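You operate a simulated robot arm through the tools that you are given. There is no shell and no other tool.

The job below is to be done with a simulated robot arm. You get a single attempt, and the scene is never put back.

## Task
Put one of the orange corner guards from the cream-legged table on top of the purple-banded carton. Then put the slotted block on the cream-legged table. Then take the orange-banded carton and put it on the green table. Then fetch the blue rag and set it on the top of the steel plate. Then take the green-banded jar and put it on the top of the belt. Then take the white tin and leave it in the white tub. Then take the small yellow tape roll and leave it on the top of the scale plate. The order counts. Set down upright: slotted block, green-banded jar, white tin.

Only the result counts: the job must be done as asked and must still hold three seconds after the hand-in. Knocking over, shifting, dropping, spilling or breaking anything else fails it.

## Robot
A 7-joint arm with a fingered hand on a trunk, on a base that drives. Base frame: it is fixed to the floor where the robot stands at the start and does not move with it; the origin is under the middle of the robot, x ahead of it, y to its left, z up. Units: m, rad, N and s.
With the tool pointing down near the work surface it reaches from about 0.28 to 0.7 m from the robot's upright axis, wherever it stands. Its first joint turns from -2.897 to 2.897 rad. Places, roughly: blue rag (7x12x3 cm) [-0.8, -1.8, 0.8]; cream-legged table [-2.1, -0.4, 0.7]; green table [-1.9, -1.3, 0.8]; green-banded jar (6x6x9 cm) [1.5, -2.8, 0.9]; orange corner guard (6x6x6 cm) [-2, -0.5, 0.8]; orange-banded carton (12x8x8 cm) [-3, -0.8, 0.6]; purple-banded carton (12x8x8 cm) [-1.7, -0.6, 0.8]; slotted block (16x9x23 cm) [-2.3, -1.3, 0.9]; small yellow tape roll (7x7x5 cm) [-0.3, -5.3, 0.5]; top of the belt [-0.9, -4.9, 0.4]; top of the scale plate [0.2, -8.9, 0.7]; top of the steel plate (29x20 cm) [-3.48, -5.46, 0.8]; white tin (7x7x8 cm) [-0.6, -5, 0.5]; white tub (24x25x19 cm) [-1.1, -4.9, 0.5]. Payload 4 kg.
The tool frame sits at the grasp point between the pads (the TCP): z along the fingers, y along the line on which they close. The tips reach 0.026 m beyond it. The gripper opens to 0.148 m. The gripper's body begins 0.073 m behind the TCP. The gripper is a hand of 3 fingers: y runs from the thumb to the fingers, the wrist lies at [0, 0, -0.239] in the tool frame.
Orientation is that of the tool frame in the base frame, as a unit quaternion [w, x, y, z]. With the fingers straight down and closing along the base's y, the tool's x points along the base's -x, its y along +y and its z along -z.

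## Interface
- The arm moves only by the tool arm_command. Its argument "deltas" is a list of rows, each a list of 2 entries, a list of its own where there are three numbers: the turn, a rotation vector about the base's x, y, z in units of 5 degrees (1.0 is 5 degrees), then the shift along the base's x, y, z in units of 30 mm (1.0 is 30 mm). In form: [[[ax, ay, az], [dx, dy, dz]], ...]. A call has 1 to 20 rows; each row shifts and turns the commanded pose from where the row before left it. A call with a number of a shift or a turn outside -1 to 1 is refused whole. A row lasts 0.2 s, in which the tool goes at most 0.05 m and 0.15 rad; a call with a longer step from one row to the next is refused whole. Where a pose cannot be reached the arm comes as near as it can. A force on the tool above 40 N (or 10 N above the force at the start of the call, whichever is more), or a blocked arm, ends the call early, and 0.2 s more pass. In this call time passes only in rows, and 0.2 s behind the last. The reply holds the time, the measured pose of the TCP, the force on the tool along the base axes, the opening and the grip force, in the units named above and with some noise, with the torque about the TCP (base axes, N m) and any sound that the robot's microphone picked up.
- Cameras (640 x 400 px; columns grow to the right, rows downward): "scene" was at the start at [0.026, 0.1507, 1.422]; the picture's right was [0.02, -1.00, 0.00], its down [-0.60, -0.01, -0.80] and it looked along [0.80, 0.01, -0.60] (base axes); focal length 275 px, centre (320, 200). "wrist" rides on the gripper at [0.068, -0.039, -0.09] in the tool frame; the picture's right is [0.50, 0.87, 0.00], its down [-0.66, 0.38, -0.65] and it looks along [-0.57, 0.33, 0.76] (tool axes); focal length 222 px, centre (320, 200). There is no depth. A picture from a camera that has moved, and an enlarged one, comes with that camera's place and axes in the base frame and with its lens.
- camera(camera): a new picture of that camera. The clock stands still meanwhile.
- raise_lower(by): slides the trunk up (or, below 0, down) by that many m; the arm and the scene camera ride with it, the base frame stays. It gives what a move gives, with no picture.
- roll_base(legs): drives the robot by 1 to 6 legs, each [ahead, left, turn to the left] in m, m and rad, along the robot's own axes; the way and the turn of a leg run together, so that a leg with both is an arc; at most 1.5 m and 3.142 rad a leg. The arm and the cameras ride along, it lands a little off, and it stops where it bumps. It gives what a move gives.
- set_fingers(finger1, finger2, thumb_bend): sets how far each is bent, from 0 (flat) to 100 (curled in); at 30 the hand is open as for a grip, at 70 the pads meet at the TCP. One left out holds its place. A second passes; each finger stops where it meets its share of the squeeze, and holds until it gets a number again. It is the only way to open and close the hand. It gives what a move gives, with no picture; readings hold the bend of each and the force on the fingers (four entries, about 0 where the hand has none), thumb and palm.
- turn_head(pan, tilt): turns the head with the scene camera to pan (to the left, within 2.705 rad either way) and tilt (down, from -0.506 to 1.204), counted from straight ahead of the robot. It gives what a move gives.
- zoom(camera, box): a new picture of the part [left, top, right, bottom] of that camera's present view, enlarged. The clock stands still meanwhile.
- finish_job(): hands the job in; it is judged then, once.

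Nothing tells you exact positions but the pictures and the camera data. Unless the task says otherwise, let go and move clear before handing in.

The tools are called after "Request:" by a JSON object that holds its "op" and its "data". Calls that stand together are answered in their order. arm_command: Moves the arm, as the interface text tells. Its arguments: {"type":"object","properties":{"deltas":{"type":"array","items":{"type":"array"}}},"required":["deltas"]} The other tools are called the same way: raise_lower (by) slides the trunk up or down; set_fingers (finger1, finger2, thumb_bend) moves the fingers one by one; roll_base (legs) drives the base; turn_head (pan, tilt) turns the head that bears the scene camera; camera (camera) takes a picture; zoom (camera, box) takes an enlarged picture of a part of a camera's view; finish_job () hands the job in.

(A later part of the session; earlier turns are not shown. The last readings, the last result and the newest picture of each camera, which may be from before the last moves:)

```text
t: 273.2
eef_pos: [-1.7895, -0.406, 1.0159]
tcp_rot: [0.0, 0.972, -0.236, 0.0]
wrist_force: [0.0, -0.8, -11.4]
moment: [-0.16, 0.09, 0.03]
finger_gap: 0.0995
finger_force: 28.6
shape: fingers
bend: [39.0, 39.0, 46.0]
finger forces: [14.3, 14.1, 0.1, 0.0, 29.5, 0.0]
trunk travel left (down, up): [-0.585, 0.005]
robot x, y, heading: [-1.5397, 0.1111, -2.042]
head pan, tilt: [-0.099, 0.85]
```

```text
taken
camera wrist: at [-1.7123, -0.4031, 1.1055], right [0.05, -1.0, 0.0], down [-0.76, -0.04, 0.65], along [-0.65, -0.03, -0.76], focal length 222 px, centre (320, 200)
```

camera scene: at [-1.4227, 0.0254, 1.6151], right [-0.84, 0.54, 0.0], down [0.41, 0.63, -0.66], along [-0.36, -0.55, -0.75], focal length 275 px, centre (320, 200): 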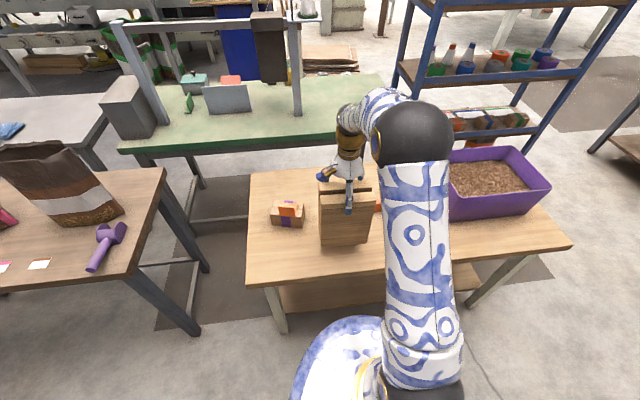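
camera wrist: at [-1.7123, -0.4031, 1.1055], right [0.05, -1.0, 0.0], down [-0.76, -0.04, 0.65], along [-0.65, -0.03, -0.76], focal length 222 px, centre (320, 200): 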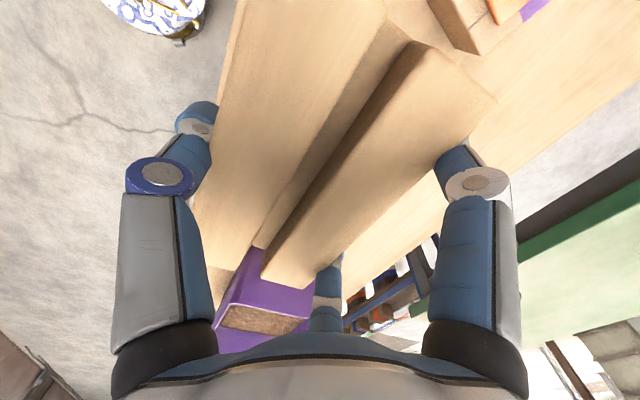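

Request:
{"op": "arm_command", "data": {"deltas": [[[0, 0, 0], [0, 0, -0.4]], [[0, 0, 0], [0, 0, -0.4]], [[0, 0, 0], [0, 0, 0]]]}}

Request:
{"op": "zoom", "data": {"camera": "scene", "box": [240, 150, 420, 280]}}

```text
t: 274.1
eef_pos: [-1.7882, -0.4058, 0.992]
tcp_rot: [-0.001, 0.972, -0.236, 0.0]
wrist_force: [0.6, -0.2, -11.9]
moment: [-0.16, 0.06, 0.02]
finger_gap: 0.099
finger_force: 29.1
shape: fingers
bend: [39.0, 39.0, 46.0]
finger forces: [14.4, 14.1, 0.1, 0.0, 29.4, 0.0]
trunk travel left (down, up): [-0.585, 0.005]
robot x, y, heading: [-1.5414, 0.1087, -2.043]
head pan, tilt: [-0.099, 0.85]
```

```text
3.08 times, centred on (330, 215) of scene
camera zoom: at [-1.4226, 0.0255, 1.6151], right [-0.84, 0.54, 0.0], down [0.41, 0.63, -0.66], along [-0.36, -0.55, -0.75], focal length 847 px, centre (289, 154)
```

zoom: 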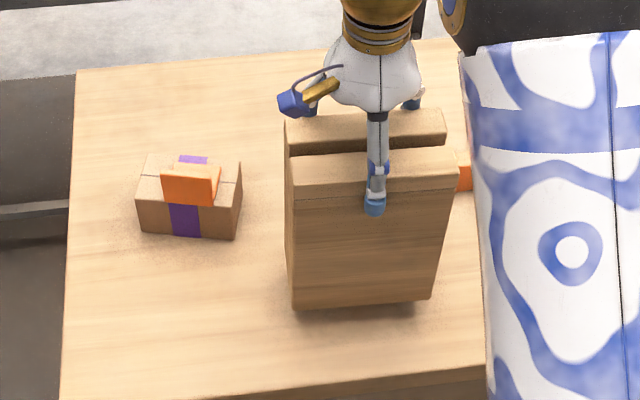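

Request:
{"op": "arm_command", "data": {"deltas": [[[0, 0, 0], [0, 0, -0.2]], [[0, 0, 0], [0, 0, -0.13]], [[0, 0, 0], [0, 0, 0]]]}}

Request:
{"op": "arm_command", "data": {"deltas": [[[0, 0, 0], [0, 0, -0.13]], [[0, 0, 0], [0, 0, 0]]]}}

```text
t: 274.9
eef_pos: [-1.7894, -0.4059, 0.9811]
tcp_rot: [-0.001, 0.972, -0.236, 0.0]
wrist_force: [0.2, 1.1, -11.4]
moment: [-0.17, 0.05, 0.03]
finger_gap: 0.0991
finger_force: 28.9
shape: fingers
bend: [39.0, 39.0, 46.0]
finger forces: [14.3, 14.1, 0.1, 0.0, 29.5, 0.1]
trunk travel left (down, up): [-0.585, 0.005]
robot x, y, heading: [-1.5343, 0.1103, -2.04]
head pan, tilt: [-0.099, 0.85]
```

```text
t: 275.4
eef_pos: [-1.7888, -0.4066, 0.9772]
tcp_rot: [-0.002, 0.972, -0.235, 0.001]
wrist_force: [0.3, -1.3, -11.0]
moment: [-0.16, 0.04, 0.0]
finger_gap: 0.0993
finger_force: 28.8
shape: fingers
bend: [39.0, 39.0, 46.0]
finger forces: [14.4, 14.0, 0.0, 0.0, 29.5, 0.0]
trunk travel left (down, up): [-0.585, 0.005]
robot x, y, heading: [-1.5415, 0.1067, -2.043]
head pan, tilt: [-0.099, 0.85]
```

Request:
{"op": "arm_command", "data": {"deltas": [[[0, 0, 0], [0, 0, -0.13]], [[0, 0, 0], [0, 0, 0]]]}}

Request:
{"op": "arm_command", "data": {"deltas": [[[0, 0, 0], [0, 0, -0.1]], [[0, 0, 0], [0, 0, 0]]]}}

```text
t: 276.1
eef_pos: [-1.7896, -0.4063, 0.9741]
tcp_rot: [-0.001, 0.972, -0.236, 0.0]
wrist_force: [0.2, -0.8, -11.9]
moment: [-0.16, 0.03, 0.02]
finger_gap: 0.0994
finger_force: 28.7
shape: fingers
bend: [39.0, 39.0, 46.0]
finger forces: [14.3, 14.1, 0.1, 0.0, 29.5, 0.0]
trunk travel left (down, up): [-0.585, 0.005]
robot x, y, heading: [-1.5372, 0.1078, -2.043]
head pan, tilt: [-0.099, 0.85]
```

```text
t: 276.6
eef_pos: [-1.7883, -0.4062, 0.9705]
tcp_rot: [-0.001, 0.972, -0.235, 0.0]
wrist_force: [-0.2, 0.0, -12.5]
moment: [-0.17, 0.06, 0.0]
finger_gap: 0.0991
finger_force: 29.3
shape: fingers
bend: [39.0, 39.0, 46.0]
finger forces: [14.4, 14.0, 0.0, 0.1, 29.5, 0.1]
trunk travel left (down, up): [-0.585, 0.005]
robot x, y, heading: [-1.5405, 0.1122, -2.046]
head pan, tilt: [-0.099, 0.85]
```

Request:
{"op": "arm_command", "data": {"deltas": [[[0, 0, 0], [0, 0, -0.1]], [[0, 0, 0], [0, 0, 0]]]}}

Request:
{"op": "arm_command", "data": {"deltas": [[[0, 0, 0], [0, 0, -0.1]], [[0, 0, 0], [0, 0, 0]]]}}

Request:
{"op": "zoom", "data": {"camera": "scene", "box": [240, 150, 420, 280]}}

```text
t: 277.2
eef_pos: [-1.7875, -0.4064, 0.9661]
tcp_rot: [-0.001, 0.972, -0.234, 0.0]
wrist_force: [-0.5, -0.8, -11.4]
moment: [-0.16, 0.1, 0.03]
finger_gap: 0.0991
finger_force: 29.0
shape: fingers
bend: [39.0, 39.0, 46.0]
finger forces: [14.3, 14.1, 0.0, 0.0, 29.4, 0.0]
trunk travel left (down, up): [-0.585, 0.005]
robot x, y, heading: [-1.5405, 0.1096, -2.043]
head pan, tilt: [-0.099, 0.85]
```

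```text
t: 277.9
eef_pos: [-1.7867, -0.4052, 0.9635]
tcp_rot: [0.0, 0.972, -0.235, 0.0]
wrist_force: [0.2, -0.4, -11.8]
moment: [-0.15, 0.04, -0.02]
finger_gap: 0.0989
finger_force: 29.1
shape: fingers
bend: [39.0, 39.0, 46.0]
finger forces: [14.4, 14.0, 0.1, 0.0, 29.4, 0.0]
trunk travel left (down, up): [-0.585, 0.005]
robot x, y, heading: [-1.5444, 0.1096, -2.042]
head pan, tilt: [-0.099, 0.85]
```

```text
3.08 times, centred on (330, 215) of scene
camera zoom: at [-1.4226, 0.0255, 1.6151], right [-0.84, 0.54, 0.0], down [0.41, 0.63, -0.66], along [-0.36, -0.55, -0.75], focal length 847 px, centre (289, 154)
```

zoom: 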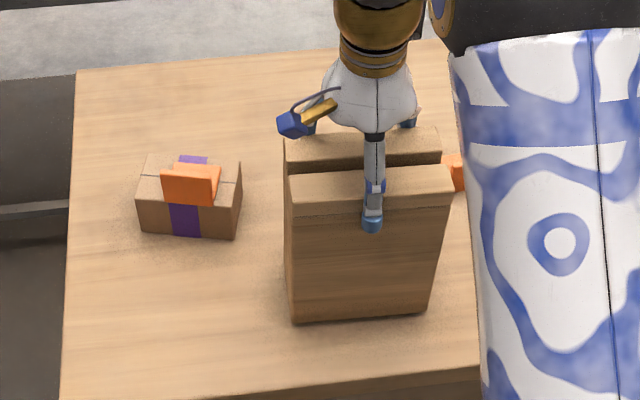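

Request:
{"op": "arm_command", "data": {"deltas": [[[0, 0, 0], [0, 0, -0.1]], [[0, 0, 0], [0, 0, 0]]]}}

Request:
{"op": "arm_command", "data": {"deltas": [[[0, 0, 0], [0, 0, -0.1]], [[0, 0, 0], [0, 0, 0]]]}}

Request:
{"op": "arm_command", "data": {"deltas": [[[0, 0, 0], [0, 0, -0.1]], [[0, 0, 0], [0, 0, 0]]]}}

```text
t: 278.4
eef_pos: [-1.7881, -0.406, 0.9609]
tcp_rot: [-0.001, 0.972, -0.236, 0.0]
wrist_force: [-0.2, -0.3, -11.0]
moment: [-0.17, 0.07, -0.02]
finger_gap: 0.0991
finger_force: 28.7
shape: fingers
bend: [39.0, 39.0, 46.0]
finger forces: [14.4, 14.1, 0.0, 0.1, 29.4, 0.0]
trunk travel left (down, up): [-0.585, 0.005]
robot x, y, heading: [-1.5431, 0.1129, -2.044]
head pan, tilt: [-0.099, 0.85]
```

```text
t: 279.1
eef_pos: [-1.7887, -0.4071, 0.9588]
tcp_rot: [-0.001, 0.972, -0.235, 0.0]
wrist_force: [-0.3, 1.2, -11.9]
moment: [-0.15, 0.05, 0.0]
finger_gap: 0.0992
finger_force: 28.3
shape: fingers
bend: [39.0, 39.0, 46.0]
finger forces: [14.4, 14.1, 0.0, 0.0, 29.5, 0.0]
trunk travel left (down, up): [-0.585, 0.005]
robot x, y, heading: [-1.5377, 0.1115, -2.044]
head pan, tilt: [-0.099, 0.85]
```

```text
t: 279.6
eef_pos: [-1.7878, -0.4067, 0.9552]
tcp_rot: [-0.001, 0.972, -0.234, -0.001]
wrist_force: [1.9, 0.1, -4.3]
moment: [-0.1, 0.21, -0.03]
finger_gap: 0.0991
finger_force: 28.9
shape: fingers
bend: [39.0, 39.0, 46.0]
finger forces: [14.1, 14.5, 0.0, 0.1, 30.1, 0.0]
trunk travel left (down, up): [-0.585, 0.005]
robot x, y, heading: [-1.5398, 0.1092, -2.046]
head pan, tilt: [-0.099, 0.85]
```

Contact is starting at z≈0.955. One more tiny step, then I'll release gently.

Request:
{"op": "arm_command", "data": {"deltas": [[[0, 0, 0], [0, 0, -0.08]], [[0, 0, 0], [0, 0, 0]]]}}

Request:
{"op": "zoom", "data": {"camera": "scene", "box": [240, 150, 420, 280]}}

```text
t: 280.2
eef_pos: [-1.7875, -0.406, 0.9548]
tcp_rot: [0.001, 0.972, -0.235, 0.0]
wrist_force: [3.9, 2.8, 15.6]
moment: [-0.16, 0.18, -0.02]
finger_gap: 0.0991
finger_force: 30.6
shape: fingers
bend: [39.0, 39.0, 46.0]
finger forces: [14.3, 14.8, 0.1, 0.1, 31.5, 0.0]
trunk travel left (down, up): [-0.585, 0.005]
robot x, y, heading: [-1.5384, 0.1096, -2.039]
head pan, tilt: [-0.099, 0.85]
```

```text
3.08 times, centred on (330, 215) of scene
camera zoom: at [-1.4208, 0.0282, 1.6154], right [-0.84, 0.54, 0.0], down [0.41, 0.63, -0.66], along [-0.36, -0.56, -0.75], focal length 847 px, centre (289, 154)
```

zoom: 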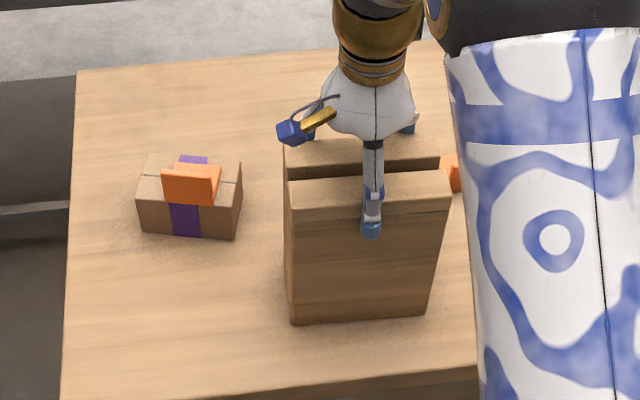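

Request:
{"op": "set_fingers", "data": {"finger1": 34, "finger2": 34, "thumb_bend": 36}}

Request:
{"op": "set_fingers", "data": {"finger1": 22, "finger2": 22, "thumb_bend": 22}}

Request:
{"op": "arm_command", "data": {"deltas": [[[0, 0, 0], [0, 0, 0.3]], [[0, 0, 0], [0, 0, 0.7]], [[0, 0, 0], [0, 0, 1]], [[0, 0, 0], [0, 0, 1]], [[0, 0, 0], [0, 0, 1]], [[0, 0, 0], [0, 0, 1]]]}}

Request:
{"op": "camera", "data": {"camera": "scene"}}

Request:
{"op": "camera", "data": {"camera": "wrist"}}

```text
t: 281.2
eef_pos: [-1.7877, -0.4066, 0.9539]
tcp_rot: [0.0, 0.972, -0.235, 0.0]
wrist_force: [-1.0, -1.6, 1.4]
moment: [0.01, 0.0, 0.02]
finger_gap: 0.1136
finger_force: 3.2
shape: fingers
bend: [34.0, 34.0, 36.0]
finger forces: [1.7, 2.3, 0.0, 0.0, 1.4, 0.0]
trunk travel left (down, up): [-0.585, 0.005]
robot x, y, heading: [-1.5454, 0.1113, -2.043]
head pan, tilt: [-0.099, 0.85]
```

```text
t: 282.2
eef_pos: [-1.7886, -0.4065, 0.9549]
tcp_rot: [-0.002, 0.972, -0.236, 0.0]
wrist_force: [-0.5, 0.7, 0.4]
moment: [0.01, 0.0, 0.01]
finger_gap: 0.1428
finger_force: 0.1
shape: fingers
bend: [22.0, 22.0, 22.0]
finger forces: [0.0, 0.1, 0.1, 0.1, 0.0, 0.0]
trunk travel left (down, up): [-0.585, 0.005]
robot x, y, heading: [-1.54, 0.1127, -2.039]
head pan, tilt: [-0.099, 0.85]
```

```text
t: 283.6
eef_pos: [-1.7871, -0.4041, 1.1045]
tcp_rot: [-0.002, 0.972, -0.236, 0.0]
wrist_force: [-0.8, 0.3, -0.5]
moment: [0.01, 0.01, -0.01]
finger_gap: 0.1428
finger_force: 0.0
shape: fingers
bend: [22.0, 22.0, 22.0]
finger forces: [0.1, 0.0, 0.1, 0.1, 0.0, 0.0]
trunk travel left (down, up): [-0.585, 0.005]
robot x, y, heading: [-1.5377, 0.1099, -2.04]
head pan, tilt: [-0.099, 0.85]
```

```text
taken
camera scene: at [-1.4221, 0.0267, 1.6151], right [-0.84, 0.54, 0.0], down [0.41, 0.63, -0.66], along [-0.36, -0.56, -0.75], focal length 275 px, centre (320, 200)
```

scene: 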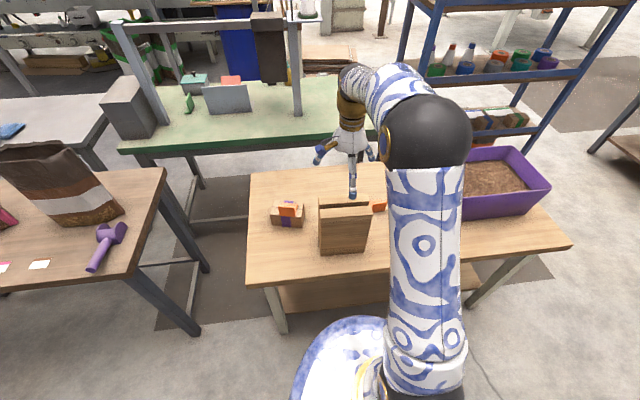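

```text
taken
camera wrist: at [-1.7101, -0.4014, 1.1944], right [0.05, -1.0, 0.0], down [-0.76, -0.04, 0.65], along [-0.65, -0.03, -0.76], focal length 222 px, centre (320, 200)
```

wrist: 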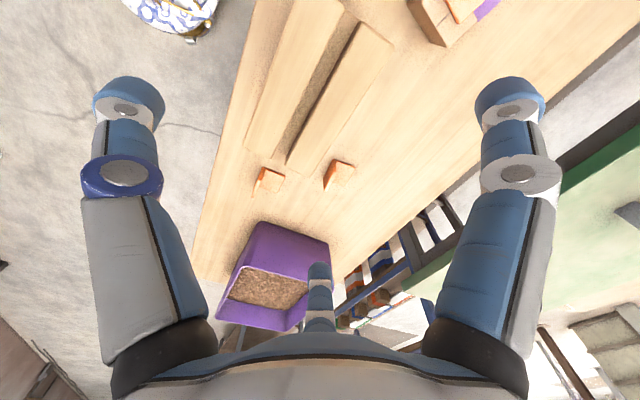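

The slotted block stands upright on the cream table. I'll check the neighbouring guards, then plan the carton pickup from the shelf.

Request:
{"op": "zoom", "data": {"camera": "wrist", "box": [220, 0, 480, 220]}}

Request:
{"op": "zoom", "data": {"camera": "scene", "box": [240, 150, 420, 280]}}

```text
1.82 times, centred on (350, 110) of wrist
camera zoom: at [-1.7101, -0.4014, 1.1944], right [0.05, -1.0, 0.0], down [-0.76, -0.04, 0.65], along [-0.65, -0.03, -0.76], focal length 404 px, centre (266, 364)
```

zoom: 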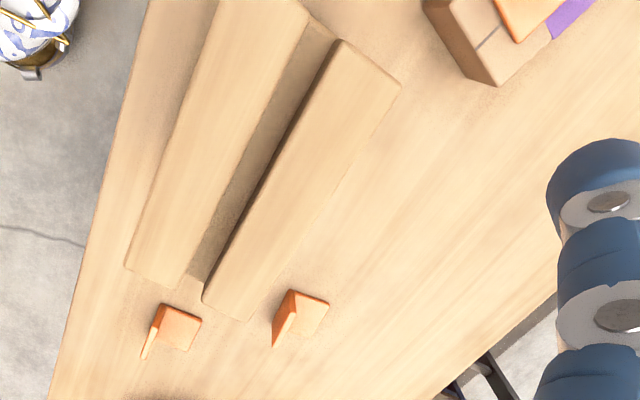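

```text
3.08 times, centred on (330, 215) of scene
camera zoom: at [-1.4221, 0.0267, 1.6151], right [-0.84, 0.54, 0.0], down [0.41, 0.63, -0.66], along [-0.36, -0.56, -0.75], focal length 847 px, centre (289, 154)
```

zoom: 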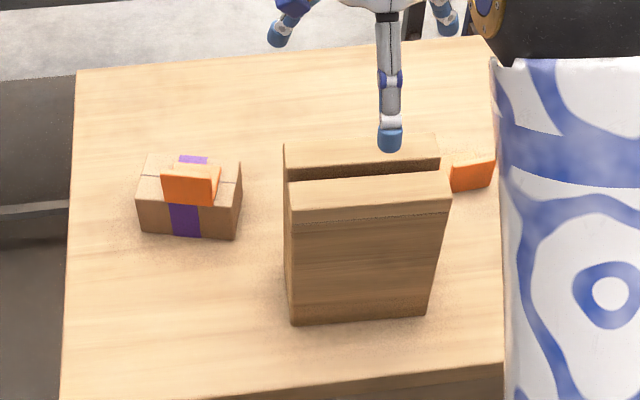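

Everything on the cream table is fine. Next, the orange-banded carton on the shelf: I'll retract the arm, back off, and drive to the front of the shelf, west of the cream table.

Request:
{"op": "arm_command", "data": {"deltas": [[[0, 0, 0], [0.2, 0.4, 0.8]], [[0, 0, 0], [0.45, 0.89, 0.8]], [[0, 0, 0], [0.45, 0.89, 0.8]], [[0, 0, 0], [0.45, 0.89, 0.8]], [[0, 0, 0], [0.45, 0.89, 0.5]], [[0, 0, 0], [0.25, 0.5, 0]]]}}

Request:
{"op": "roll_base", "data": {"legs": [[-0.35, 0, 0]]}}

```text
t: 285.1
eef_pos: [-1.7209, -0.2709, 1.2146]
tcp_rot: [-0.001, 0.972, -0.235, 0.001]
wrist_force: [-0.1, 0.8, -0.3]
moment: [0.02, 0.01, 0.0]
finger_gap: 0.1429
finger_force: 0.0
shape: fingers
bend: [22.0, 22.0, 22.0]
finger forces: [0.0, 0.1, 0.1, 0.0, 0.1, 0.0]
trunk travel left (down, up): [-0.585, 0.005]
robot x, y, heading: [-1.5439, 0.1081, -2.046]
head pan, tilt: [-0.099, 0.85]
```

```text
t: 287.3
eef_pos: [-1.5608, 0.0435, 1.2132]
tcp_rot: [0.0, 0.972, -0.237, 0.0]
wrist_force: [-0.3, 1.1, -0.2]
moment: [-0.01, 0.05, 0.0]
finger_gap: 0.1429
finger_force: 0.0
shape: fingers
bend: [22.0, 22.0, 22.0]
finger forces: [0.1, 0.0, 0.1, 0.0, 0.0, 0.1]
trunk travel left (down, up): [-0.585, 0.005]
robot x, y, heading: [-1.3835, 0.4229, -2.043]
head pan, tilt: [-0.099, 0.85]
```

Request:
{"op": "roll_base", "data": {"legs": [[0.262, -1.232, 0], [0.695, -0.263, 0]]}}

Request:
{"op": "turn_head", "data": {"pan": 0.35, "tilt": 0.7}}

Request:
{"op": "camera", "data": {"camera": "scene"}}

Request:
{"op": "zoom", "data": {"camera": "scene", "box": [200, 180, 440, 400]}}

```text
t: 297.3
eef_pos: [-3.3316, -0.1238, 1.2131]
tcp_rot: [0.0, 0.972, -0.237, 0.0]
wrist_force: [0.8, -0.8, -0.2]
moment: [-0.02, -0.01, 0.04]
finger_gap: 0.1429
finger_force: 0.0
shape: fingers
bend: [22.0, 22.0, 22.0]
finger forces: [0.0, 0.0, 0.0, 0.0, 0.1, 0.0]
trunk travel left (down, up): [-0.585, 0.005]
robot x, y, heading: [-3.1494, 0.2542, -2.047]
head pan, tilt: [-0.099, 0.85]
```

```text
t: 298.2
eef_pos: [-3.3311, -0.1218, 1.2135]
tcp_rot: [0.0, 0.971, -0.237, 0.0]
wrist_force: [0.3, 0.2, -0.2]
moment: [-0.01, 0.01, -0.01]
finger_gap: 0.143
finger_force: 0.0
shape: fingers
bend: [22.0, 22.0, 22.0]
finger forces: [0.1, 0.0, 0.0, 0.0, 0.0, 0.0]
trunk travel left (down, up): [-0.585, 0.005]
robot x, y, heading: [-3.1503, 0.2585, -2.047]
head pan, tilt: [0.351, 0.7]
```

```text
taken
camera scene: at [-2.9993, 0.1549, 1.6273], right [-0.99, 0.12, 0.0], down [0.08, 0.64, -0.76], along [-0.1, -0.76, -0.64], focal length 275 px, centre (320, 200)
```

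scene: 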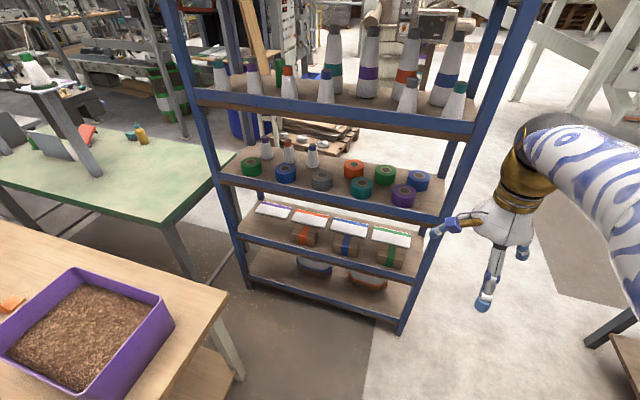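

```text
1.82 times, centred on (320, 290) of scene
camera zoom: at [-2.9993, 0.1549, 1.6273], right [-0.99, 0.12, 0.0], down [0.08, 0.64, -0.76], along [-0.1, -0.76, -0.64], focal length 501 px, centre (320, 36)
```

zoom: 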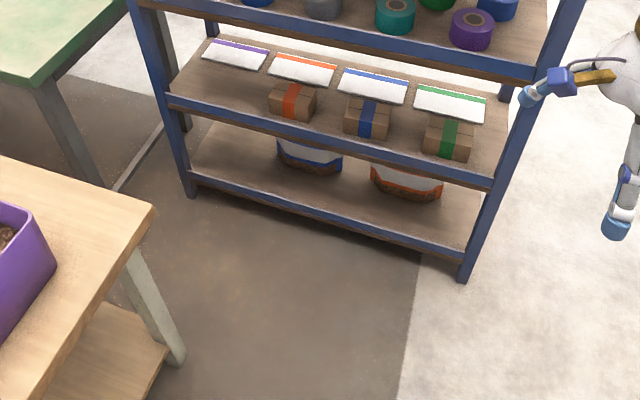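

Request:
{"op": "zoom", "data": {"camera": "scene", "box": [255, 195, 385, 275]}}

Request:
{"op": "zoom", "data": {"camera": "scene", "box": [210, 140, 330, 260]}}

```text
4.92 times, centred on (320, 235) of scene
camera zoom: at [-2.9993, 0.1549, 1.6273], right [-0.99, 0.12, 0.0], down [0.08, 0.64, -0.76], along [-0.1, -0.76, -0.64], focal length 1356 px, centre (320, 28)
```

zoom: 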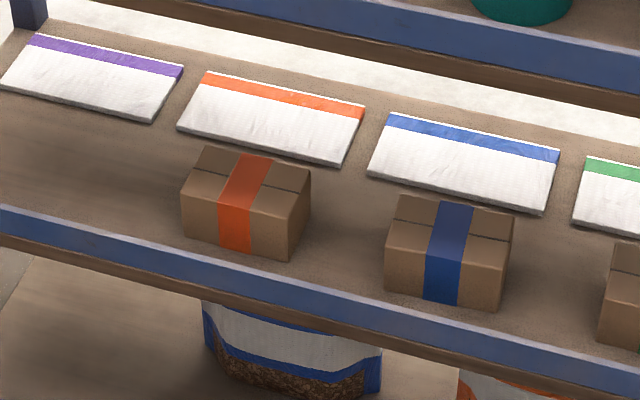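

```text
3.33 times, centred on (270, 200) of scene
camera zoom: at [-2.9993, 0.1549, 1.6273], right [-0.99, 0.12, 0.0], down [0.08, 0.64, -0.76], along [-0.1, -0.76, -0.64], focal length 918 px, centre (487, 200)
```

zoom: 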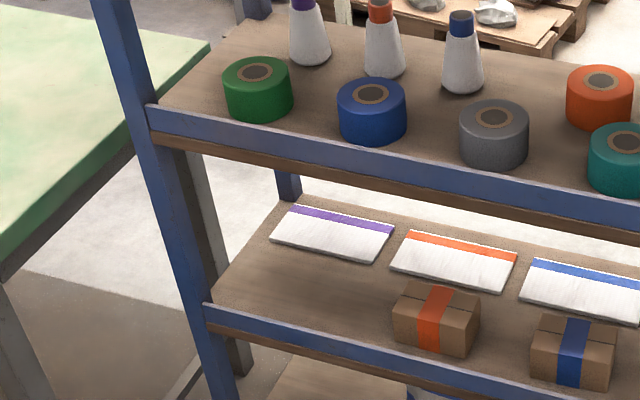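

I have the carton's geometry: on a board at about 0.535 m, front centre near (-3.03,-0.78), about 11.7 cm wide along the shelf, with another board about 0.3 m above. I'll grasp it with the hand tilted about 55°, the two fingers on its ends and the thumb hooked over the top-back edge. First I'll lower the trunk and reorient the hand here in free space.

Request:
{"op": "raise_lower", "data": {"by": -0.4}}

Request:
{"op": "arm_command", "data": {"deltas": [[[0, 0, 1], [0, 0, 0]], [[0, 0, 1], [0, 0, 0]], [[0, 0, 1], [0, 0, 0]], [[0, 0, 1], [0, 0, 0]], [[0, 0, 1], [0, 0, 0]], [[0, 0, 1], [0, 0, 0]], [[0, 0, 1], [0, 0, 0]], [[0, 0, 1], [0, 0, 0]], [[0, 0, 1], [0, 0, 0]], [[0, 0, 1], [0, 0, 0]], [[0, 0, 1], [0, 0, 0]], [[0, 0, 1], [0, 0, 0]], [[0, 0, 1], [0, 0, 0]], [[0, 0, 1], [0, 0, 0]], [[0, 0, 1], [0, 0, 0]], [[0, 0, 1], [0, 0, 0]], [[0, 0, 1], [0, 0, 0]], [[0, 0, 1], [0, 0, 0]]]}}

Request:
{"op": "arm_command", "data": {"deltas": [[[0, 0, 1], [0, 0, 0]], [[0, 0, 1], [0, 0, 0]], [[0, 0, 1], [0, 0, 0]], [[0, 0, 1], [0, 0, 0]], [[0, 0, 1], [0, 0, 0]], [[0, 0, 1], [0, 0, 0]], [[0, 0, 1], [0, 0, 0]], [[0, 0, 1], [0, 0, 0]], [[0, 0, 1], [0, 0, 0]], [[0, 0, 1], [0, 0, 0]], [[0, 0, 1], [0, 0, 0]], [[0, 0, 1], [0, 0, 0]], [[0, 0, 1], [0, 0, 0]], [[0, 0, 1], [0, 0, 0]], [[0, 0, 1], [0, 0, 0]], [[0, 0, 1], [0, 0, 0]], [[0, 0, 1], [0, 0, 0]], [[0, 0, 1], [0, 0, 0]], [[0, 0, 1], [0, 0, 0]]]}}

Request:
{"op": "camera", "data": {"camera": "scene"}}

```text
t: 302.1
eef_pos: [-3.331, -0.1234, 0.8136]
tcp_rot: [-0.001, 0.971, -0.238, 0.0]
wrist_force: [0.3, -0.1, 0.0]
moment: [0.0, 0.01, -0.02]
finger_gap: 0.1428
finger_force: 0.0
shape: fingers
bend: [22.0, 22.0, 22.0]
finger forces: [0.1, 0.1, 0.0, 0.0, 0.0, 0.0]
trunk travel left (down, up): [-0.185, 0.405]
robot x, y, heading: [-3.1511, 0.2574, -2.042]
head pan, tilt: [0.351, 0.7]
```

```text
t: 305.9
eef_pos: [-3.3305, -0.1239, 0.8146]
tcp_rot: [-0.001, 0.854, 0.521, -0.001]
wrist_force: [-0.1, 0.0, -0.2]
moment: [0.02, -0.01, 0.02]
finger_gap: 0.143
finger_force: 0.1
shape: fingers
bend: [22.0, 22.0, 22.0]
finger forces: [0.0, 0.0, 0.0, 0.0, 0.0, 0.0]
trunk travel left (down, up): [-0.185, 0.405]
robot x, y, heading: [-3.1524, 0.2591, -2.046]
head pan, tilt: [0.351, 0.7]
```

```text
t: 309.9
eef_pos: [-3.3309, -0.1245, 0.8075]
tcp_rot: [-0.004, 0.222, 0.975, 0.01]
wrist_force: [0.5, -0.1, 0.4]
moment: [0.01, 0.02, -0.01]
finger_gap: 0.1429
finger_force: 0.0
shape: fingers
bend: [22.0, 22.0, 22.0]
finger forces: [0.0, 0.1, 0.0, 0.0, 0.1, 0.0]
out of reach, approached as far as the arm can: row 18
trunk travel left (down, up): [-0.185, 0.405]
robot x, y, heading: [-3.1521, 0.2562, -2.039]
head pan, tilt: [0.351, 0.7]
```

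```text
taken
camera scene: at [-2.9987, 0.155, 1.2273], right [-0.99, 0.12, 0.0], down [0.08, 0.64, -0.77], along [-0.09, -0.76, -0.64], focal length 275 px, centre (320, 200)
```

scene: 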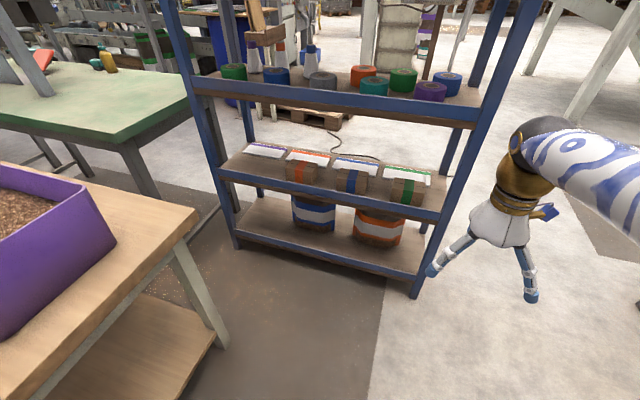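

The joint limit shows up at this yaw only because the arm points to the right. From the grasp station it will have more room. I'll back the yaw off a bit and look at the shelf lip from this lower camera height.

Request:
{"op": "arm_command", "data": {"deltas": [[[0, 0, -1], [0, 0, 0.2]], [[0, 0, -1], [0, 0, 0]], [[0, 0, -1], [0, 0, 0]], [[0, 0, -1], [0, 0, 0]], [[0, 0, -1], [0, 0, 0]], [[0, 0, -1], [0, 0, 0]]]}}

Request:
{"op": "zoom", "data": {"camera": "scene", "box": [225, 130, 385, 230]}}

```text
t: 311.2
eef_pos: [-3.3307, -0.1244, 0.8135]
tcp_rot: [-0.001, 0.468, 0.883, 0.01]
wrist_force: [-0.2, 0.3, 0.1]
moment: [0.02, 0.04, 0.04]
finger_gap: 0.1427
finger_force: 0.1
shape: fingers
bend: [22.0, 22.0, 22.0]
finger forces: [0.0, 0.1, 0.0, 0.1, 0.0, 0.0]
trunk travel left (down, up): [-0.185, 0.405]
robot x, y, heading: [-3.1482, 0.2583, -2.044]
head pan, tilt: [0.351, 0.7]
```

```text
4.00 times, centred on (305, 180) of scene
camera zoom: at [-2.9993, 0.1549, 1.2274], right [-0.99, 0.12, 0.0], down [0.08, 0.64, -0.76], along [-0.09, -0.76, -0.64], focal length 1101 px, centre (380, 280)
```

zoom: 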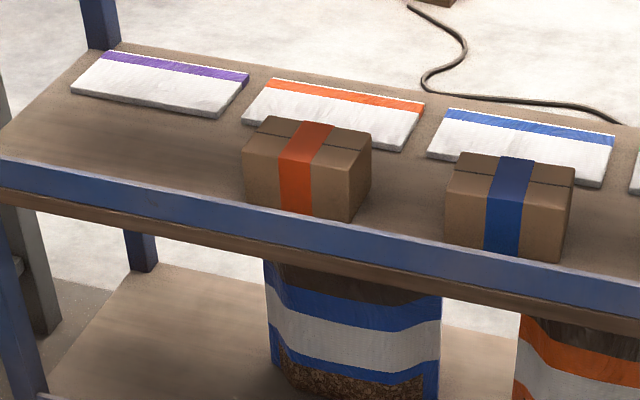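

Triangulating from the two heights gives the carton board at 0.518 m, the carton top at about 0.583 m, and a lip of about 3 cm on the board's front. I'll bring the hand to a low pre-entry pose beside the robot, then tilt it 35° from vertical.

Request:
{"op": "arm_command", "data": {"deltas": [[[0, 0, 0.68], [0.9, -0.277, -0.678]], [[0, 0, 0.68], [0.9, -0.277, -0.678]], [[0, 0, 0.68], [0.9, -0.277, -0.678]], [[0, 0, 0.68], [0.9, -0.277, -0.678]], [[0, 0, 0.68], [0.9, -0.277, -0.678]], [[0, 0, 0.68], [0.9, -0.277, -0.678]], [[0, 0, 0.68], [0.9, -0.277, -0.678]], [[0, 0, 0.68], [0.9, -0.277, -0.678]], [[0, 0, 0.68], [0.9, -0.277, -0.678]], [[0, 0, 0.68], [0.9, -0.277, -0.678]]]}}

Request:
{"op": "arm_command", "data": {"deltas": [[[-0.928, 0.373, 0], [0, 0, 0]], [[-0.928, 0.373, 0], [0, 0, 0]], [[-0.928, 0.373, 0], [0, 0, 0]], [[-0.928, 0.373, 0], [0, 0, 0]], [[-0.928, 0.373, 0], [0, 0, 0]], [[-0.928, 0.373, 0], [0, 0, 0]], [[-0.928, 0.373, 0], [0, 0, 0]]]}}

Request:
{"op": "camera", "data": {"camera": "scene"}}

Request:
{"op": "camera", "data": {"camera": "wrist"}}

```text
t: 313.4
eef_pos: [-3.0605, -0.2084, 0.6104]
tcp_rot: [-0.004, 0.189, 0.982, 0.01]
wrist_force: [-0.1, 0.1, -0.3]
moment: [0.0, 0.0, 0.01]
finger_gap: 0.1428
finger_force: 0.1
shape: fingers
bend: [22.0, 22.0, 22.0]
finger forces: [0.0, 0.0, 0.0, 0.0, 0.1, 0.1]
trunk travel left (down, up): [-0.185, 0.405]
robot x, y, heading: [-3.1515, 0.2581, -2.048]
head pan, tilt: [0.351, 0.7]
```

```text
t: 315.1
eef_pos: [-3.0606, -0.2061, 0.6099]
tcp_rot: [-0.06, 0.183, 0.939, -0.286]
wrist_force: [0.5, -0.3, 0.9]
moment: [-0.02, 0.03, -0.01]
finger_gap: 0.1429
finger_force: 0.0
shape: fingers
bend: [22.0, 22.0, 22.0]
finger forces: [0.0, 0.0, 0.1, 0.0, 0.1, 0.0]
trunk travel left (down, up): [-0.185, 0.405]
robot x, y, heading: [-3.1456, 0.2559, -2.049]
head pan, tilt: [0.351, 0.7]
```

```text
taken
camera scene: at [-2.9992, 0.1548, 1.2274], right [-0.99, 0.12, 0.0], down [0.08, 0.64, -0.76], along [-0.09, -0.76, -0.64], focal length 275 px, centre (320, 200)
```

scene: 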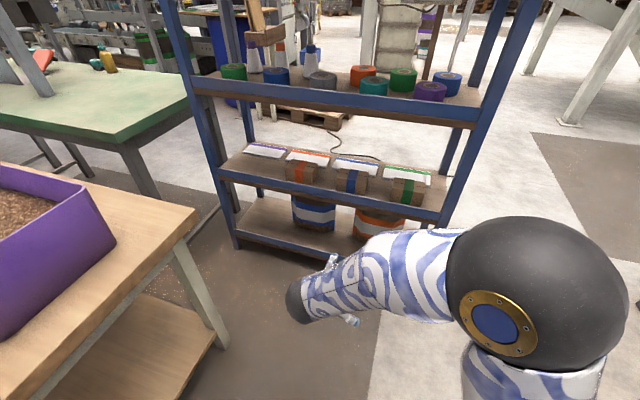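

```text
taken
camera wrist: at [-3.1161, -0.166, 0.7076], right [-0.2, 0.85, -0.48], down [0.86, 0.38, 0.33], along [0.46, -0.35, -0.81], focal length 222 px, centre (320, 200)
```

wrist: 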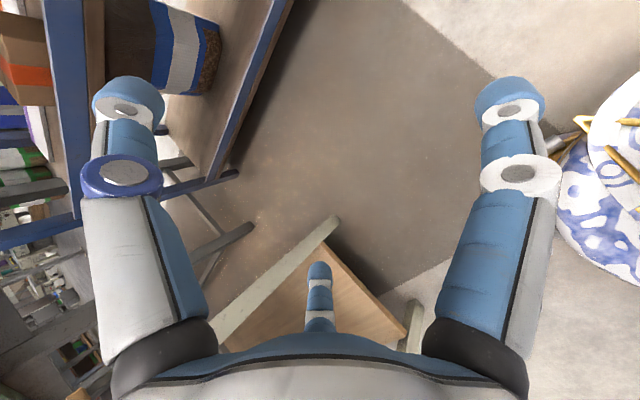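

Request:
{"op": "roll_base", "data": {"legs": [[0.2, 0.16, 0], [0.14, 0.126, 0]]}}

Request:
{"op": "camera", "data": {"camera": "wrist"}}

Request:
{"op": "camera", "data": {"camera": "scene"}}

```text
t: 318.1
eef_pos: [-2.9625, -0.6433, 0.6109]
tcp_rot: [-0.059, 0.182, 0.939, -0.286]
wrist_force: [-0.2, -1.2, 0.2]
moment: [0.0, 0.0, 0.01]
finger_gap: 0.1427
finger_force: 0.1
shape: fingers
bend: [22.0, 22.0, 22.0]
finger forces: [0.0, 0.1, 0.0, 0.0, 0.0, 0.0]
trunk travel left (down, up): [-0.185, 0.405]
robot x, y, heading: [-3.054, -0.1769, -2.044]
head pan, tilt: [0.351, 0.7]
```

```text
taken
camera wrist: at [-3.0188, -0.6011, 0.7077], right [-0.2, 0.86, -0.48], down [0.87, 0.38, 0.33], along [0.46, -0.35, -0.82], focal length 222 px, centre (320, 200)
```

wrist: 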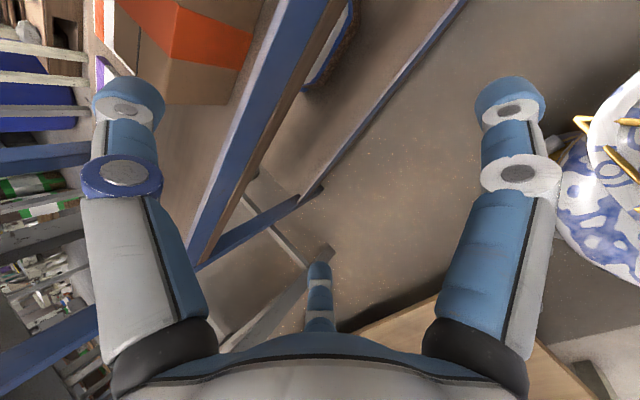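

```text
taken
camera scene: at [-2.9016, -0.2802, 1.2274], right [-0.99, 0.12, 0.0], down [0.08, 0.64, -0.76], along [-0.1, -0.76, -0.64], focal length 275 px, centre (320, 200)
```

scene: 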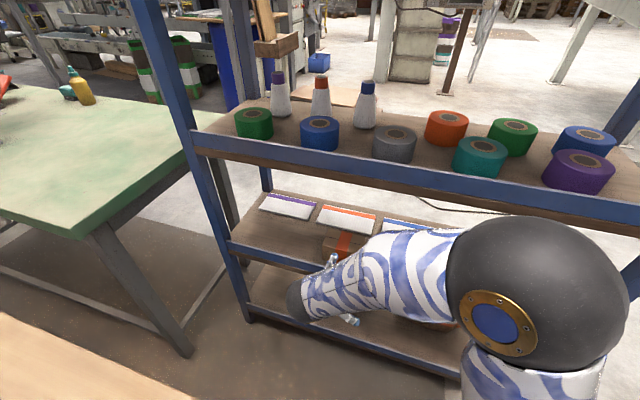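

Request:
{"op": "zoom", "data": {"camera": "wrist", "box": [80, 0, 320, 150]}}

Request:
{"op": "turn_head", "data": {"pan": 0.75, "tilt": 0.75}}

Request:
{"op": "camera", "data": {"camera": "scene"}}

```text
2.67 times, centred on (200, 75) of wrist
camera zoom: at [-3.0188, -0.6011, 0.7077], right [-0.2, 0.86, -0.48], down [0.87, 0.38, 0.33], along [0.46, -0.35, -0.82], focal length 592 px, centre (640, 533)
```

zoom: 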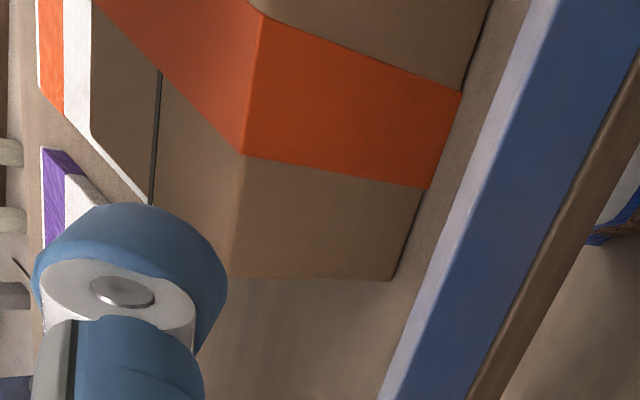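

```text
t: 318.9
eef_pos: [-2.9631, -0.6429, 0.6091]
tcp_rot: [-0.061, 0.181, 0.939, -0.285]
wrist_force: [-0.2, 0.7, -0.2]
moment: [0.0, -0.01, -0.02]
finger_gap: 0.1428
finger_force: 0.0
shape: fingers
bend: [22.0, 22.0, 22.0]
finger forces: [0.1, 0.1, 0.1, 0.0, 0.1, 0.1]
trunk travel left (down, up): [-0.185, 0.405]
robot x, y, heading: [-3.0516, -0.1757, -2.047]
head pan, tilt: [0.75, 0.75]
```

```text
taken
camera scene: at [-2.8685, -0.2757, 1.2231], right [-0.96, -0.27, 0.0], down [-0.18, 0.66, -0.73], along [0.2, -0.7, -0.68], focal length 275 px, centre (320, 200)
```

scene: 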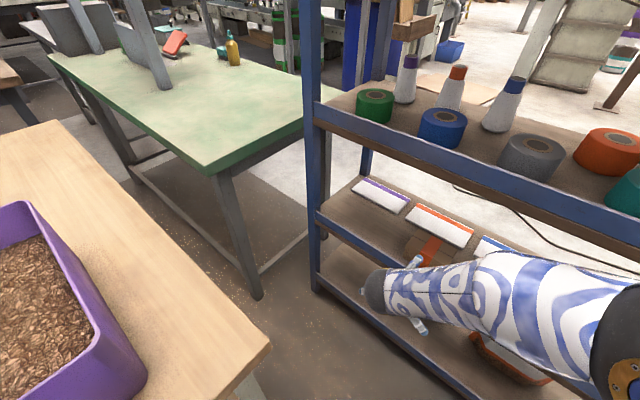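

The carton front centre is confirmed at (-3.031,-0.800), top about 0.585. I'll enter the shelf horizontally in two stages, checking the view and forces.

Request:
{"op": "arm_command", "data": {"deltas": [[[0, 0, 0], [-0.357, -0.84, 0.05]], [[0, 0, 0], [-0.357, -0.84, 0]], [[0, 0, 0], [-0.357, -0.84, 0]], [[0, 0, 0], [-0.357, -0.84, 0]]]}}

Request:
{"op": "camera", "data": {"camera": "wrist"}}

Request:
{"op": "camera", "data": {"camera": "scene"}}

```text
t: 319.9
eef_pos: [-3.0063, -0.7439, 0.6126]
tcp_rot: [-0.059, 0.182, 0.939, -0.286]
wrist_force: [0.0, 0.0, 0.2]
moment: [-0.03, 0.04, 0.02]
finger_gap: 0.1428
finger_force: 0.1
shape: fingers
bend: [22.0, 22.0, 22.0]
finger forces: [0.0, 0.0, 0.1, 0.1, 0.0, 0.0]
trunk travel left (down, up): [-0.185, 0.405]
robot x, y, heading: [-3.0532, -0.1785, -2.046]
head pan, tilt: [0.75, 0.75]
```

```text
taken
camera wrist: at [-3.0616, -0.7029, 0.7092], right [-0.2, 0.86, -0.48], down [0.87, 0.38, 0.33], along [0.46, -0.35, -0.81], focal length 222 px, centre (320, 200)
```

wrist: 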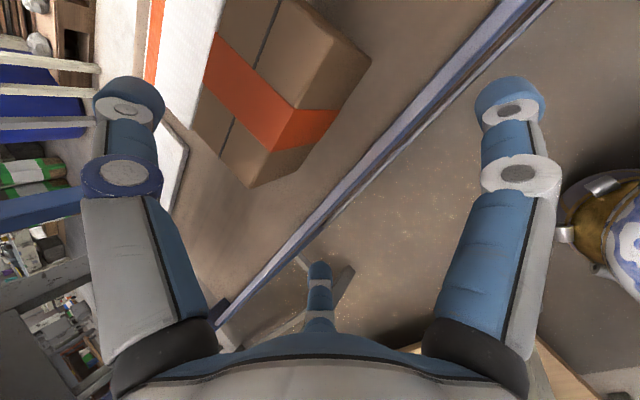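

```text
taken
camera scene: at [-2.8684, -0.2756, 1.2231], right [-0.96, -0.27, 0.0], down [-0.19, 0.66, -0.73], along [0.2, -0.7, -0.68], focal length 275 px, centre (320, 200)
```

scene: 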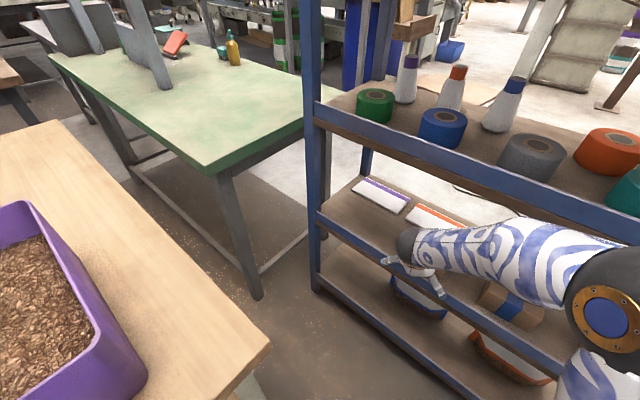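

Request:
{"op": "zoom", "data": {"camera": "wrist", "box": [150, 0, 400, 200]}}

```text
2.00 times, centred on (275, 100) of wrist
camera zoom: at [-3.0616, -0.7029, 0.7092], right [-0.2, 0.86, -0.48], down [0.87, 0.38, 0.33], along [0.46, -0.35, -0.81], focal length 444 px, centre (410, 400)
```

zoom: 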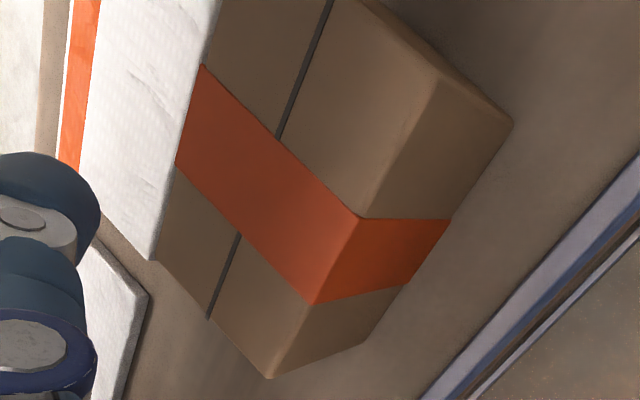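

Request:
{"op": "arm_command", "data": {"deltas": [[[0, 0, 0], [-0.345, -0.8, 0]], [[0, 0, 0], [-0.345, -0.8, 0]], [[0, 0, 0], [-0.345, -0.8, 0]], [[0, 0, 0], [-0.345, -0.8, 0]]]}}

Request:
{"op": "camera", "data": {"camera": "wrist"}}

Request:
{"op": "camera", "data": {"camera": "scene"}}

```text
t: 320.9
eef_pos: [-3.0471, -0.8408, 0.6119]
tcp_rot: [-0.061, 0.181, 0.939, -0.286]
wrist_force: [-0.1, -0.2, -0.7]
moment: [-0.01, -0.02, 0.01]
finger_gap: 0.1428
finger_force: 0.1
shape: fingers
bend: [22.0, 22.0, 22.0]
finger forces: [0.0, 0.0, 0.0, 0.0, 0.1, 0.1]
trunk travel left (down, up): [-0.185, 0.405]
robot x, y, heading: [-3.0517, -0.1807, -2.05]
head pan, tilt: [0.75, 0.75]
```

```text
taken
camera wrist: at [-3.103, -0.7989, 0.7096], right [-0.2, 0.86, -0.48], down [0.87, 0.38, 0.33], along [0.46, -0.35, -0.82], focal length 222 px, centre (320, 200)
```

wrist: 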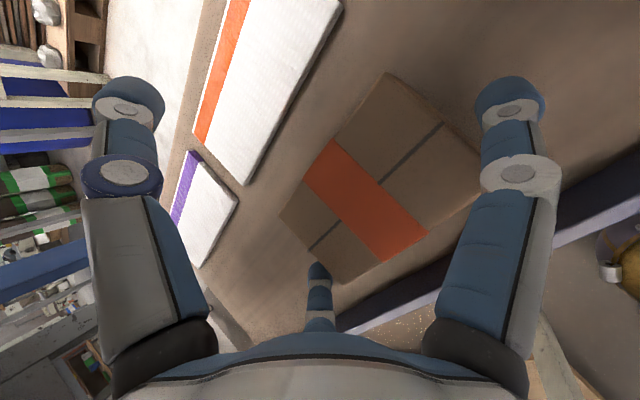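

```text
taken
camera scene: at [-2.8684, -0.2756, 1.2231], right [-0.96, -0.27, 0.0], down [-0.19, 0.66, -0.73], along [0.2, -0.7, -0.68], focal length 275 px, centre (320, 200)
```

scene: 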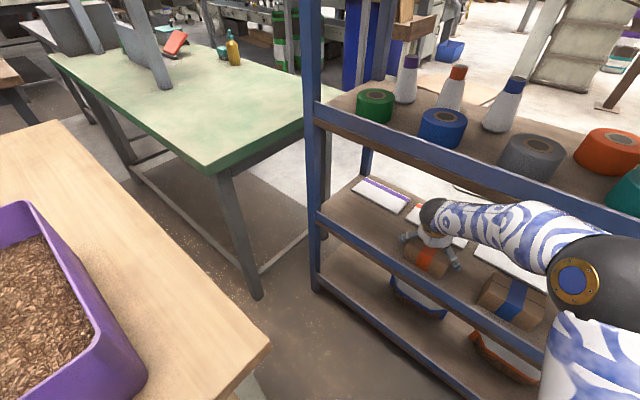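

The hand is nicely straddling the carton. I'll lower a bit and close.

Request:
{"op": "arm_command", "data": {"deltas": [[[0, 0, 0], [0, 0, -0.3]], [[0, 0, 0], [0.02, 0.05, -0.27]], [[0, 0, 0], [0, 0, 0]]]}}

Request:
{"op": "set_fingers", "data": {"finger1": 33, "finger2": 33, "thumb_bend": 50}}

Request:
{"op": "camera", "data": {"camera": "wrist"}}

```text
t: 321.7
eef_pos: [-3.0465, -0.8393, 0.5952]
tcp_rot: [-0.06, 0.181, 0.939, -0.286]
wrist_force: [-1.0, -0.1, 2.4]
moment: [0.15, -0.02, -0.01]
finger_gap: 0.1431
finger_force: 2.0
shape: fingers
bend: [22.0, 22.0, 22.0]
finger forces: [1.6, 1.4, 0.1, 0.0, 0.0, 0.0]
trunk travel left (down, up): [-0.185, 0.405]
robot x, y, heading: [-3.0508, -0.1787, -2.044]
head pan, tilt: [0.75, 0.75]
```

```text
t: 322.7
eef_pos: [-3.046, -0.838, 0.5949]
tcp_rot: [-0.06, 0.182, 0.939, -0.286]
wrist_force: [1.2, 1.8, 2.8]
moment: [0.17, -0.03, -0.04]
finger_gap: 0.0997
finger_force: 8.8
shape: fingers
bend: [26.0, 26.0, 50.0]
finger forces: [9.0, 8.8, 0.1, 0.0, 0.0, 0.1]
trunk travel left (down, up): [-0.185, 0.405]
robot x, y, heading: [-3.0507, -0.1769, -2.048]
head pan, tilt: [0.75, 0.75]
```

```text
taken
camera wrist: at [-3.1022, -0.7969, 0.6923], right [-0.2, 0.86, -0.48], down [0.87, 0.38, 0.33], along [0.46, -0.35, -0.82], focal length 222 px, centre (320, 200)
```

wrist: 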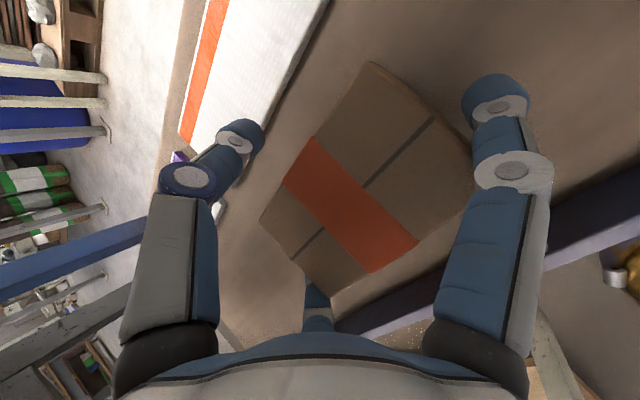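

Request:
{"op": "set_fingers", "data": {"finger1": 36, "finger2": 36, "thumb_bend": 68}}

Request:
{"op": "camera", "data": {"camera": "wrist"}}

Request:
{"op": "zoom", "data": {"camera": "scene", "box": [380, 180, 500, 300]}}

```text
t: 323.7
eef_pos: [-3.0464, -0.8393, 0.5949]
tcp_rot: [-0.06, 0.181, 0.939, -0.287]
wrist_force: [-0.5, -2.7, 5.9]
moment: [-0.03, 0.02, -0.01]
finger_gap: 0.0827
finger_force: 16.9
shape: fingers
bend: [27.0, 27.0, 63.0]
finger forces: [12.6, 12.4, 0.1, 0.0, 8.9, 0.0]
trunk travel left (down, up): [-0.185, 0.405]
robot x, y, heading: [-3.0525, -0.1757, -2.047]
head pan, tilt: [0.75, 0.75]
```

```text
taken
camera wrist: at [-3.1024, -0.7971, 0.6925], right [-0.2, 0.86, -0.48], down [0.87, 0.38, 0.32], along [0.46, -0.35, -0.81], focal length 222 px, centre (320, 200)
```

wrist: 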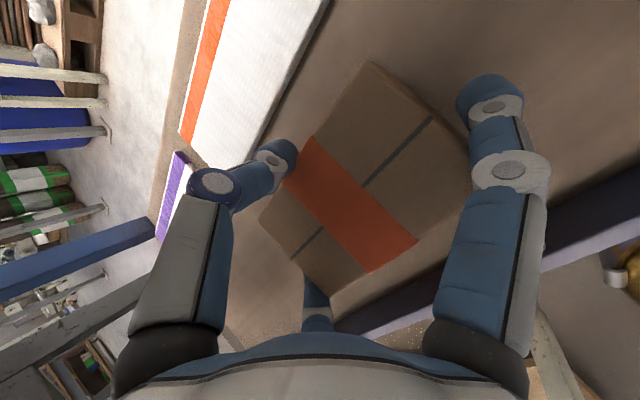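

```text
3.33 times, centred on (440, 240) of scene
camera zoom: at [-2.8686, -0.2756, 1.2232], right [-0.96, -0.27, 0.0], down [-0.19, 0.66, -0.73], along [0.2, -0.7, -0.68], focal length 918 px, centre (-80, 67)
```

zoom: 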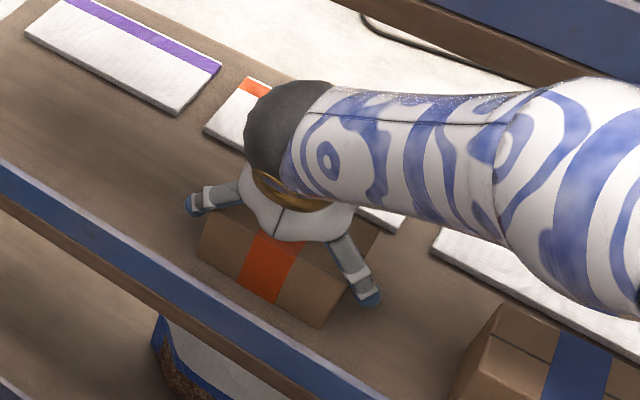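

The grasp holds: 12 N on each end and 9 N from the thumb hook. I'll lift slightly and check.

Request:
{"op": "arm_command", "data": {"deltas": [[[0, 0, 0], [0, 0, 0.2]], [[0, 0, 0], [0, 0, 0.3]], [[0, 0, 0], [0, 0, 0.3]], [[0, 0, 0], [0, 0, 0]]]}}

Request:
{"op": "camera", "data": {"camera": "wrist"}}

Request:
{"op": "zoom", "data": {"camera": "scene", "box": [380, 160, 520, 300]}}

```text
t: 324.7
eef_pos: [-3.0463, -0.8389, 0.619]
tcp_rot: [-0.061, 0.183, 0.939, -0.285]
wrist_force: [0.3, 0.0, -3.1]
moment: [-0.04, 0.01, 0.04]
finger_gap: 0.0826
finger_force: 16.4
shape: fingers
bend: [27.0, 27.0, 63.0]
finger forces: [12.6, 12.2, 0.0, 0.0, 7.7, 0.1]
trunk travel left (down, up): [-0.185, 0.405]
robot x, y, heading: [-3.0508, -0.1795, -2.04]
head pan, tilt: [0.75, 0.75]
```

```text
taken
camera wrist: at [-3.1024, -0.7969, 0.7163], right [-0.2, 0.86, -0.48], down [0.87, 0.38, 0.33], along [0.46, -0.35, -0.82], focal length 222 px, centre (320, 200)
```

wrist: 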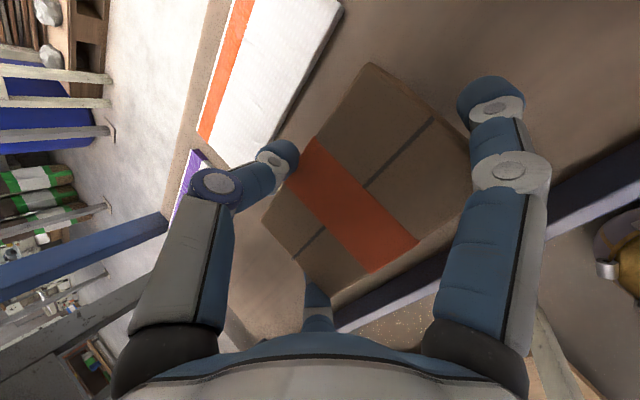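

```text
2.86 times, centred on (450, 230) of scene
camera zoom: at [-2.8685, -0.276, 1.2231], right [-0.96, -0.27, 0.0], down [-0.19, 0.66, -0.73], along [0.2, -0.7, -0.68], focal length 787 px, centre (-51, 114)
```

zoom: 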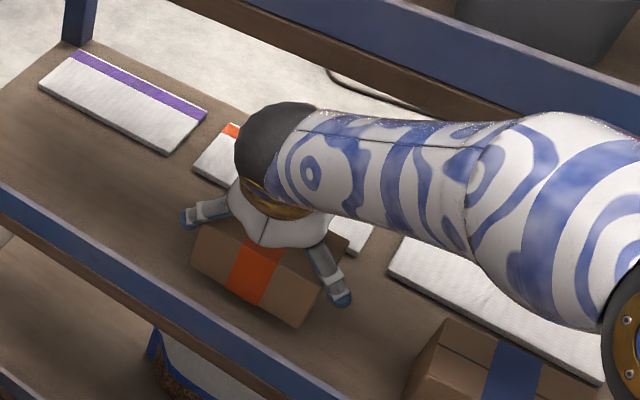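

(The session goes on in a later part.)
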